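You operate a simulated robot arm through the tools that you are given. There is no shell and no other tool. Be economical: measure what you need, move in short steps, check, and stop when the job is done.

Carry out the task below with a simulated robot arm. There is one attempt and no reset: what you move stays moved.

## Task
Shut the drawer.
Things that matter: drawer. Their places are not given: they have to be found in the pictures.

Only the result counts: the job must be done as asked and must still hold three seconds after the hand-in. Knocking over, shifting, dropping, spilling or breaking anything else fails it.

## Robot
A 6-joint arm with a two-finger parallel gripper, fixed in place. Base frame: the origin is at the foot of the arm, x ahead of it, y to its left, z up. Lengths are in mm, angles in rad, forces in N, time in s.
With the tool pointing down near the work surface it reaches from about 200 to 660 mm from the base axis. Its first joint turns from -1.152 to 1.152 rad. Payload 2.9 kg.
The TCP is the grasp point between the finger pads, 30 mm short of the fingertips. In the tool frame z runs along the fingers and y along their closing line. Largest opening 110 mm; finger width 20, thickness 10; the body of the gripper, 48 by 112 mm, starts 55 mm behind the TCP.
Orientation is that of the tool frame in the base frame, as [roll, pitch, yaw] about the fixed x, y, z axes, in that order (R = Rz(yaw) Ry(pitch) Rx(roll)). With the fingers straight down and closing along the base's y, the tool's x points along the base's -x, its y along +y and its z along -z.

## Interface
- The arm moves only by the tool drive_tool. Its argument "motion" is a list of rows, each an object of numbers (a shift or turn left out is 0, a gripper value left out holds the last): "x", "y", "z": the shift along the tool's x, y, z in units of 30 mm (1.0 is 30 mm); "wx", "wy", "wz": the turn, a rotation vector about the tool's x, y, z in units of 5 degrees (1.0 is 5 degrees); "claw": the opening, from 0 (shut) to 1 (fully open). In form: [{"x": .., "y": .., "z": .., "wx": .., "wy": .., "wz": .., "claw": ..}, ...]. A call has 1 to 20 rows; each row shifts and turns the commanded pose from where the row before left it, along the tool's axes as they then stand. A call with a number of a shift or a turn outside -1 to 1 is refused whole. A row lasts 0.2 s, in which the tool goes at most 50 mm and 0.15 rad; a call with a longer step from one row to the next is refused whole, and so is a gripper value outside its range. A pose out of reach is approached as far as the arm can. The call stops where the force on the tool passes 40 N (or 10 N more than at its start, if that is more) or the arm is blocked; 0.2 s more then pass. Each finger travels about 108 mm/s and halts on what it meets, pressing with about 31 N; the grip force reading is that of the motor and also rises with nothing between the fingers. The clock runs only during rows and for 0.2 s after the last one: add rows that do not move to give the fingers time. It gives the time, the measured TCP pose, the force on the tool (base axes), the opening and the grip force at its end, in the units of the frame above (readings bear some noise), and new pictures: "pictures" is both (left out), scene, wrist or none.
- Cameras (640 x 400 px; columns grow to the right, rows downward): "scene" is fixed at [82.4, 446.3, 1371.1]; the picture's right is [-0.66, -0.76, 0.00], its down [-0.52, 0.45, -0.73] and it looks along [0.55, -0.48, -0.69] (base axes); focal length 321 px, centre (320, 200). "wrist" rides on the gripper at [-36, 0, -57] in the tool frame; the picture's right is [0.00, -1.00, 0.00], its down [0.97, 0.00, -0.24] and it looks along [0.24, 0.00, 0.97] (tool axes); focal length 218 px, centre (320, 200).
- point_at(camera, pixels): there is no depth. For up to 12 entries [column, row, z] of the newest picture of that camera ("zoom" is the newest enlarged one), the place [x, y] in the base frame at which the ray of that pixel passes the height z, good to about 2 mm. It takes no simulated time.
- close_up(camera, box): a new picture of the part [left, top, right, bottom] of that camera's present view, enlarged. It takes no simulated time.
- job_done(): hands the job in; it is judged then, once.

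Go step by step. Measure first, check grasps and placings, and put right what went wrong. The budget is 60 turns and 120 pictures, counting those below and the enlarged ones. Unless the task says otherwise, let go and move clear before handing in, and close with one line.

The tools are called as name(argument=value, ...) on one line, values as JSON. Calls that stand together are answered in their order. drive_tool: Moves the arm, as the interface text tells. Its arguments: {"type":"object","properties":{"motion":{"type":"array","items":{"type":"object","properties":{"x":{"type":"number"},"y":{"type":"number"},"z":{"type":"number"},"wx":{"type":"number"},"wy":{"type":"number"},"wz":{"type":"number"},"claw":{"type":"number"}}}},"pictures":{"type":"string","enum":["both","scene","wrist","none"]}},"required":["motion"]} The other tools are called the same way: point_at (camera, pixels) gives the place at which the rays of pixels pass given heights; close_up (camera, box) takes an enlarged picture of a part of a camera's view; job_done () hands the job in.

At the start:

```text
t: 0.0
tcp_pos: [469.0, 22.8, 923.5]
orientation: [-3.141, 0.0, 3.141]
contact_force: [0.1, -0.3, -0.5]
finger_gap: 110.2
finger_force: 0.2
```

scene: 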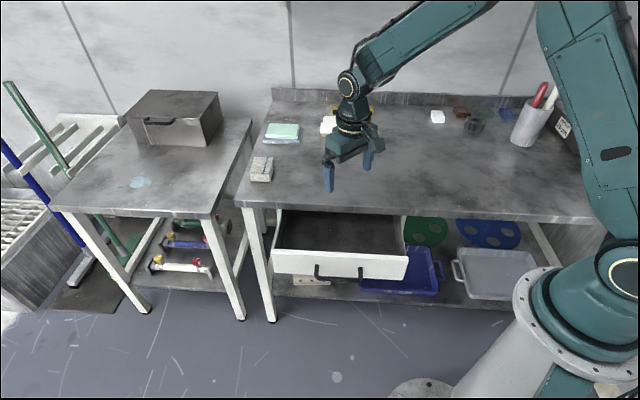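
wrist: 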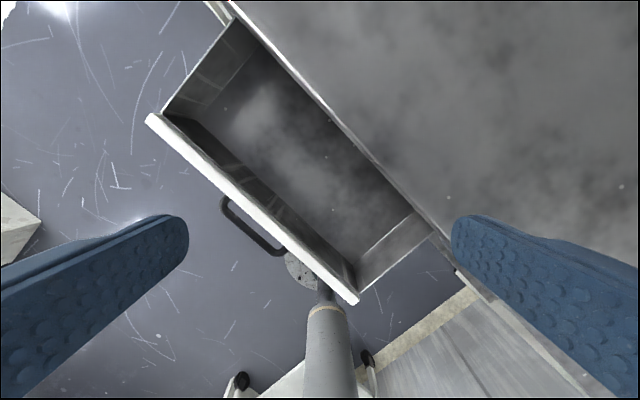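

The drawer is open: its front panel's top edge runs from about (272,250) to (408,258) in the scene view, and (148,118) to (355,300) in the wrist view. I'll measure the front panel and table edge at likely heights.

point_at(camera="scene", pixels=[[272, 250, 610], [408, 257, 610], [272, 250, 580], [408, 257, 580], [273, 274, 500], [405, 279, 500], [240, 205, 635], [596, 222, 635], [316, 266, 560], [362, 270, 560]])

point_at(camera="wrist", pixels=[[148, 118, 610], [355, 302, 610], [148, 118, 580], [355, 302, 580], [230, 5, 635], [430, 235, 635], [225, 200, 560], [280, 250, 560], [438, 228, 610], [235, 15, 610]])

close_up(camera="scene", box=[220, 180, 460, 330])

```text
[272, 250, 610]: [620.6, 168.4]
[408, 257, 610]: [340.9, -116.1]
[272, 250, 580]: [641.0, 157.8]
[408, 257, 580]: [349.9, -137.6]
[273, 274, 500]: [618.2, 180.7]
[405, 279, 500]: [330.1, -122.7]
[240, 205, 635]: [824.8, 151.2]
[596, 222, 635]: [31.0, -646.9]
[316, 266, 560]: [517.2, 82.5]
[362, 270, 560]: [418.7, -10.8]
```

```text
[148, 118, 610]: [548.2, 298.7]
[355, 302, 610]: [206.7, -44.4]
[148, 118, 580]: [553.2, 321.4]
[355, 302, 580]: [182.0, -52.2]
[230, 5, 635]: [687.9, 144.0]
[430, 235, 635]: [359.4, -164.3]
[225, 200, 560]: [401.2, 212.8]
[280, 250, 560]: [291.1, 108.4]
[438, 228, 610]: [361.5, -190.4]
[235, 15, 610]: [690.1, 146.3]
```

```text
2.67 times, centred on (340, 255) of scene
```

zoom: 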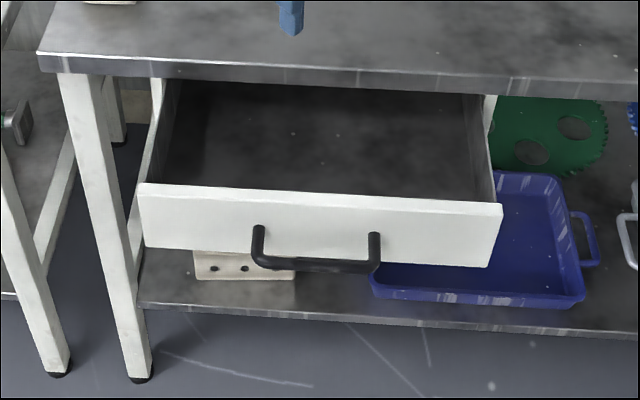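

Intersecting the two views puts the front panel's top at z≈729. It runs (537,210) to (305,-25), the outward direction is (-0.71,0.71), and the table edge lies about 130 mm behind it. I'll turn the tool 45° so the finger line is parallel to the panel, then back off outward while still high.

drive_tool(motion=[{"wz": 1, "claw": 0.7}, {"wz": 1}, {"wz": 1}, {"wz": 1}, {"wz": 1}, {"wz": 1}, {"wz": 1}, {"wz": 1}, {"wz": 1}, {"x": 0.88, "y": 0.1}, {"x": 0.88, "y": 0.1}, {"x": 0.88, "y": 0.1}, {"x": 0.88, "y": 0.1}, {"x": 0.88, "y": 0.1}, {"x": 0.88}, {"x": 0.88}, {}])

```text
t: 3.6
tcp_pos: [349.9, 163.9, 924.2]
orientation: [3.141, 0.0, 2.357]
contact_force: [-0.3, 0.3, 0.1]
finger_gap: 77.0
finger_force: 0.1
```

scene: 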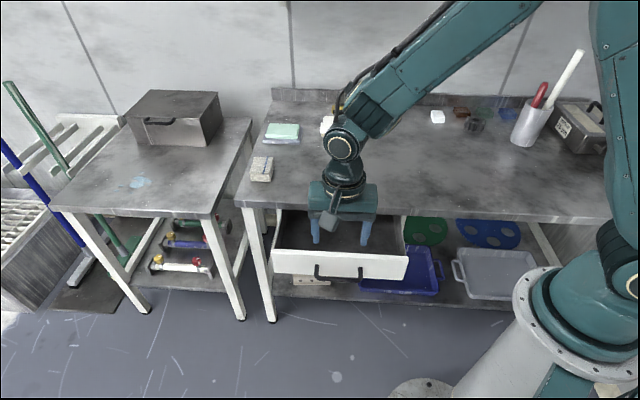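
wrist: 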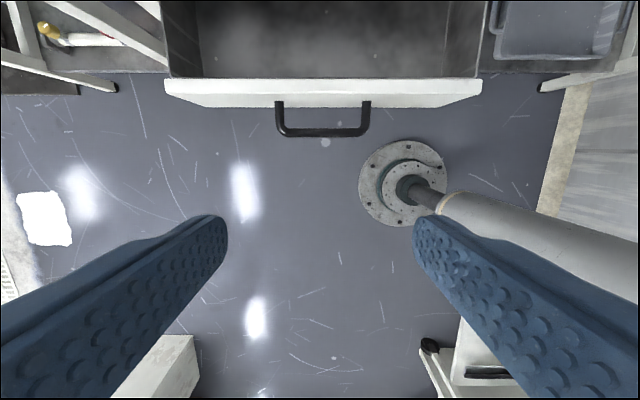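

The panel is now square to the tool and centred (top edge row about 80, columns 165 to 482). I'll check its position and height once more.

point_at(camera="wrist", pixels=[[165, 80, 729], [482, 80, 729], [323, 80, 729], [323, 132, 660], [165, 80, 700], [482, 80, 700]])

point_at(camera="scene", pixels=[[272, 250, 729], [408, 257, 729], [339, 277, 660], [240, 205, 750]])

```text
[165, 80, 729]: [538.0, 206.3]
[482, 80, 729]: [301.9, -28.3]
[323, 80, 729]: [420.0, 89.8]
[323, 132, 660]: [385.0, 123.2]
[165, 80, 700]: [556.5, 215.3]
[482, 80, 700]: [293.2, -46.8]
```

```text
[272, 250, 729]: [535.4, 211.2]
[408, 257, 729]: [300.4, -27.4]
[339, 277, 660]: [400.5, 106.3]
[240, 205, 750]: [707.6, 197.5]
```

Both views agree: the panel's top centre is at (420,90,729), about 102 mm ahead of the tool. I'll lower until the fingertips are at z≈698, above the handle and below the panel's top.

drive_tool(motion=[{"z": 0.93}, {"z": 0.93}, {"z": 0.93}, {"z": 0.93}, {"z": 0.93}, {"z": 0.93}, {"z": 0.93}, {}])

```text
t: 5.4
tcp_pos: [350.8, 162.7, 729.2]
orientation: [3.141, -0.001, 2.355]
contact_force: [0.4, -0.1, -1.0]
finger_gap: 76.9
finger_force: 0.1
```

scene: 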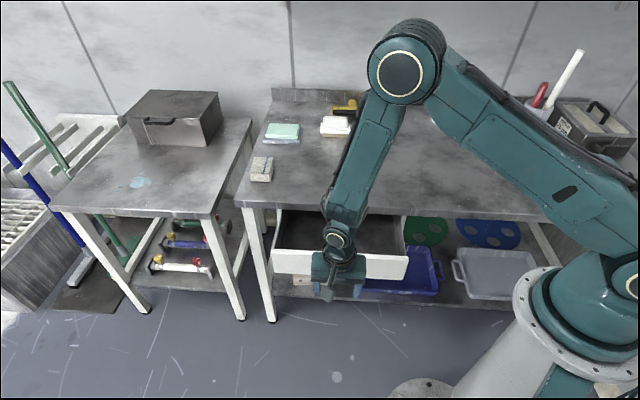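
wrist: 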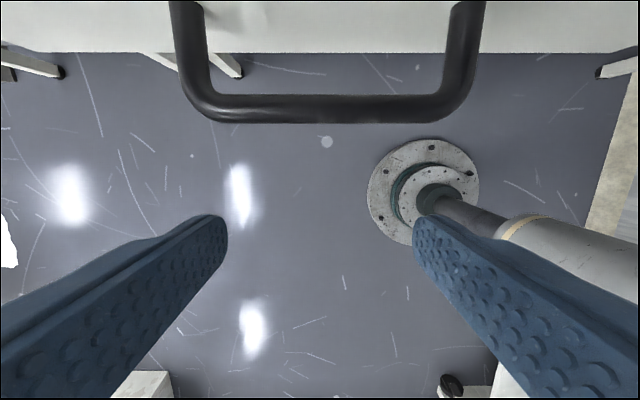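

The handle appears larger than expected, and comparing sizes puts its bar at z≈690, about 47 mm out from the panel. Pushing on the bar with both fingers keeps the gripper clear of the table edge, so I'll lower 24 mm and push gently partway.

drive_tool(motion=[{"z": 0.4}, {"z": 0.4}, {}, {"x": -0.4}, {"x": -0.4}, {"x": -0.4}, {"x": -0.3}, {"x": -0.3}, {"x": -0.3}, {"x": -0.3}, {"x": -0.3}, {}])

```text
t: 8.0
tcp_pos: [407.8, 105.2, 705.7]
orientation: [3.141, 0.001, 2.357]
contact_force: [0.6, -0.4, -0.2]
finger_gap: 77.2
finger_force: 0.0
```

scene: 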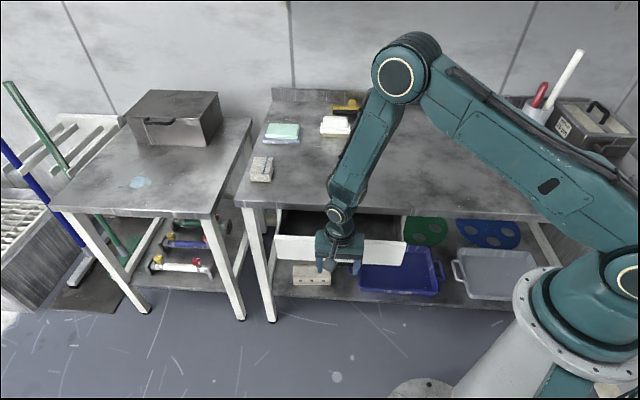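
wrist: 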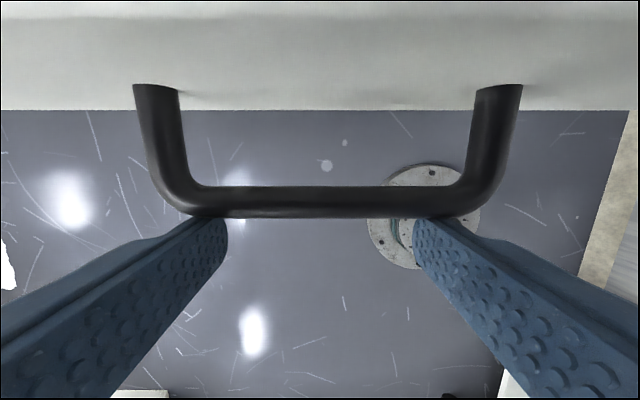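

The fingers are on the bar and the drawer is sliding in with almost no resistance. I'll keep pushing.

drive_tool(motion=[{"x": -0.25}, {"x": -0.25}, {"x": -0.25}, {"x": -0.25}, {"x": -0.25}, {"x": -0.25}, {"x": -0.25}, {"x": -0.25}, {"x": -0.25}, {}])

```text
t: 10.2
tcp_pos: [454.2, 59.0, 704.1]
orientation: [3.142, 0.0, 2.356]
contact_force: [-0.8, 0.0, 0.8]
finger_gap: 76.9
finger_force: 0.0
```

scene: 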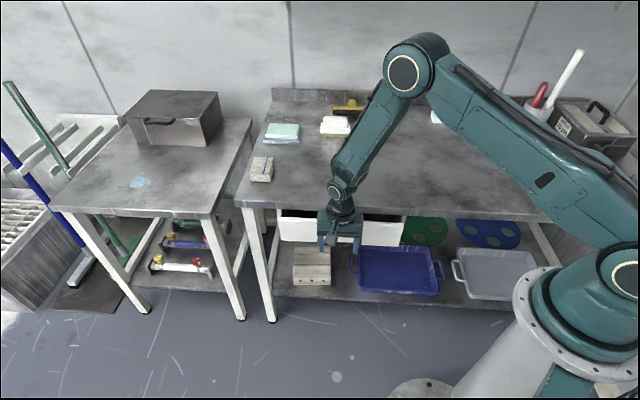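
wrist: 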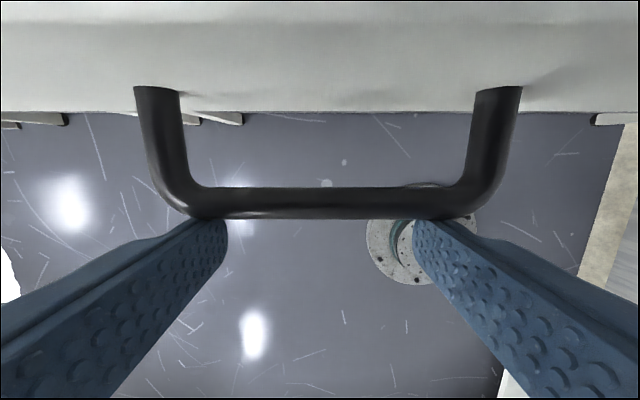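

It's still free, with a small dark gap left above the panel at (390,217). I'll continue in small steps until it meets the stop.

drive_tool(motion=[{"x": -0.15}, {"x": -0.15}, {"x": -0.15}, {"x": -0.15}, {"x": -0.15}, {"x": -0.15}, {}])

close_up(camera="scene", box=[240, 180, 440, 305])

```text
t: 11.8
tcp_pos: [473.5, 38.7, 705.4]
orientation: [3.141, 0.0, 2.357]
contact_force: [0.5, -1.4, -0.3]
finger_gap: 77.0
finger_force: 0.0
```

scene: 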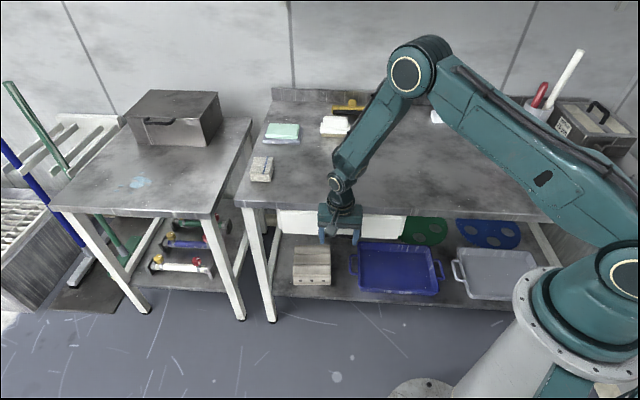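
wrist: 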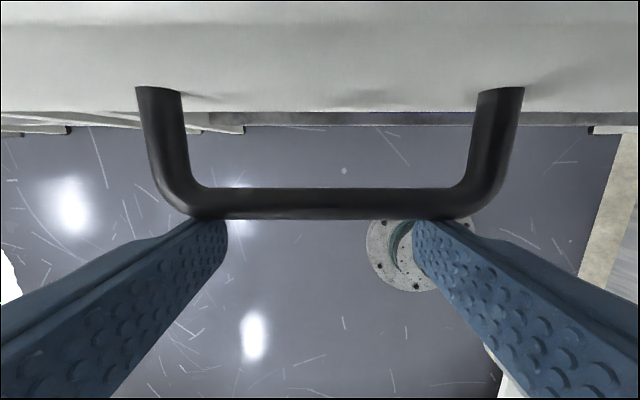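

```text
3.20 times, centred on (340, 242) of scene
```

zoom: 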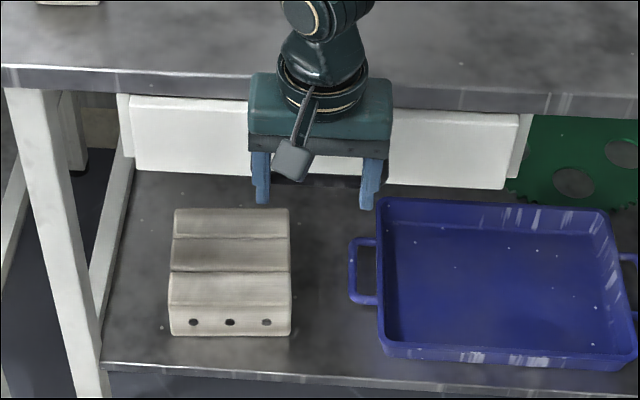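

The panel is almost under the tabletop edge and still hasn't met a stop. I'll keep pushing in small steps.

drive_tool(motion=[{"x": -0.1}, {"x": -0.1}, {"x": -0.1}, {"x": -0.1}, {"x": -0.1}, {"x": -0.1}, {}])

close_up(camera="scene", box=[240, 180, 440, 305])

```text
t: 13.4
tcp_pos: [483.9, 29.3, 705.7]
orientation: [-3.139, -0.009, 2.36]
contact_force: [-22.2, 22.7, 11.6]
finger_gap: 76.2
finger_force: 0.1
```

scene: 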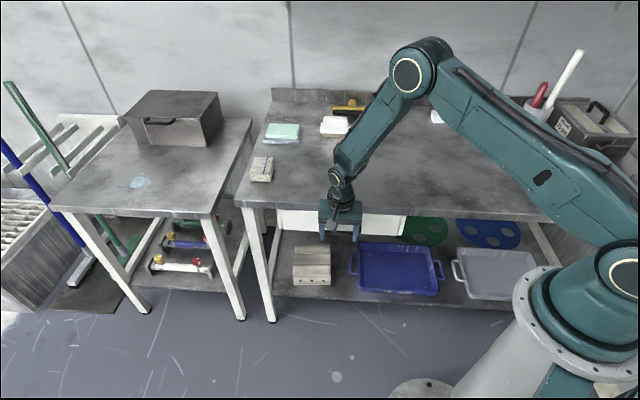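
wrist: 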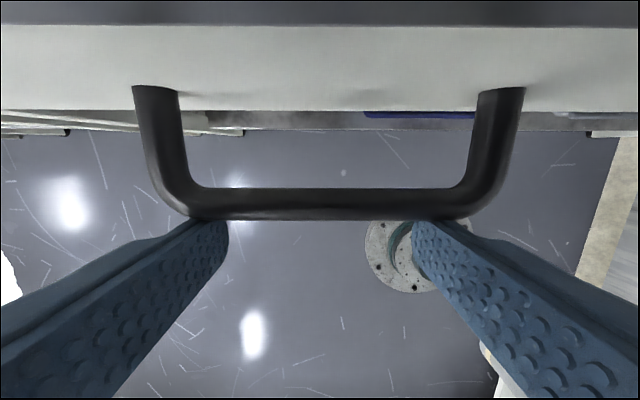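

```text
3.20 times, centred on (340, 242) of scene
```

zoom: 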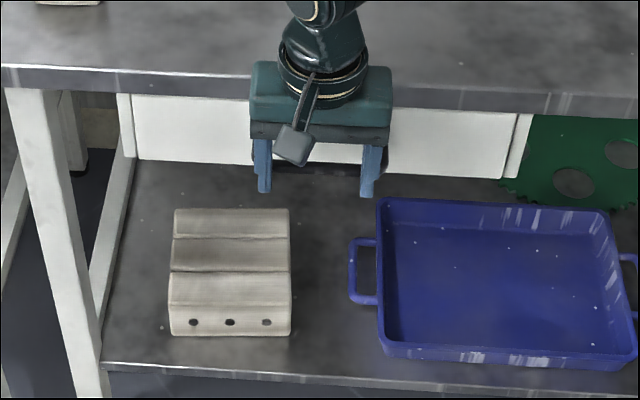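

There is now about 32 N against the push, and the panel looks flush with the side stiles. I'll back off and check.

drive_tool(motion=[{"x": 0.2}, {"x": 0.4}, {"x": 0.6}, {"x": 0.8}, {"x": 0.8}, {"x": 0.8}, {"x": 0.8}, {}])

close_up(camera="scene", box=[240, 180, 440, 305])

```text
t: 15.2
tcp_pos: [392.7, 120.4, 705.2]
orientation: [3.141, 0.001, 2.357]
contact_force: [0.1, -0.1, 1.4]
finger_gap: 77.0
finger_force: 0.1
```

scene: 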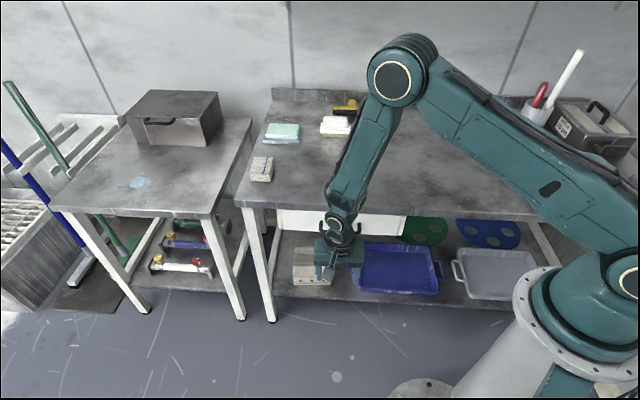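
wrist: 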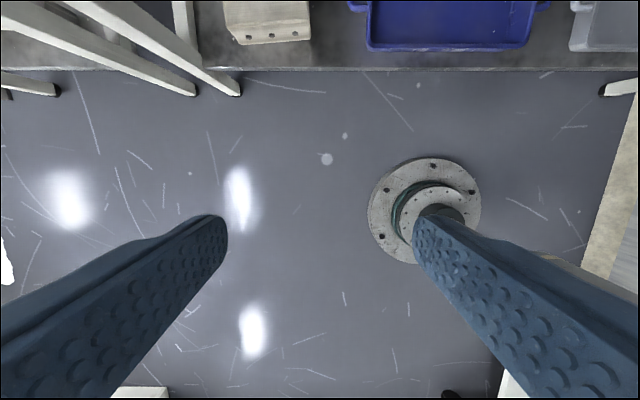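

```text
3.20 times, centred on (340, 242) of scene
```

zoom: 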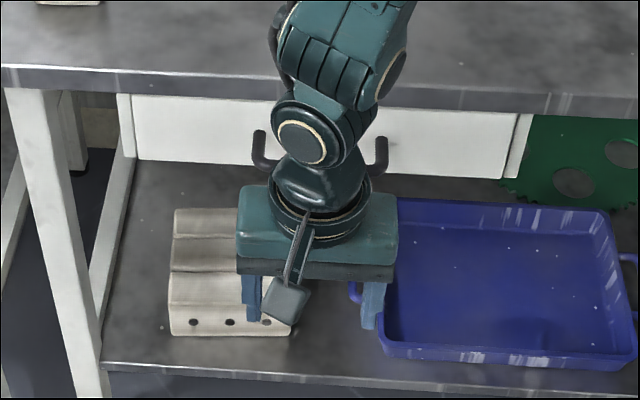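

The handle stayed put with the arm clear. I'll zoom in on both panel ends to confirm it's flush.

close_up(camera="scene", box=[375, 200, 423, 230])

close_up(camera="scene", box=[262, 200, 310, 230])

```text
13.33 times, centred on (399, 215) of scene
```

zoom: 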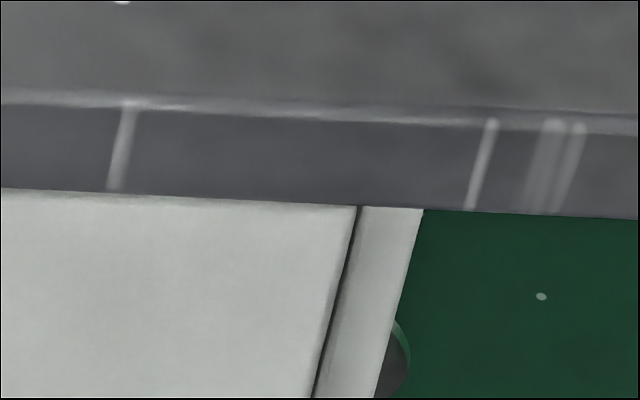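

```text
13.33 times, centred on (286, 215) of scene
```

zoom: 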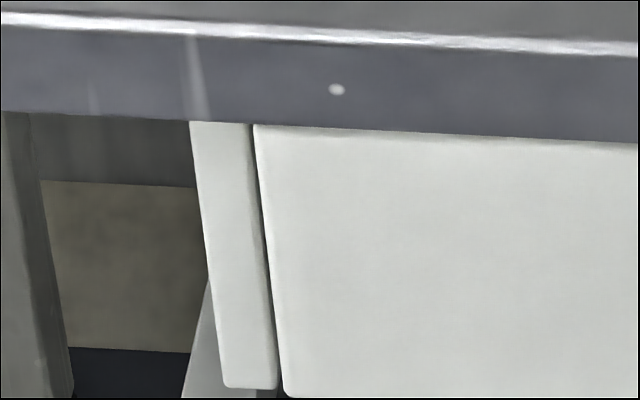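

The panel sits flush with the stiles at both ends, it met a firm stop, and the arm is about 80 mm clear of the handle with nothing else disturbed. I'm handing in.

job_done()

```text
The job is handed in.
```

I pushed the drawer shut by its handle until it hit a firm stop. Its front is flush with the frame, and I moved the arm clear before handing in.
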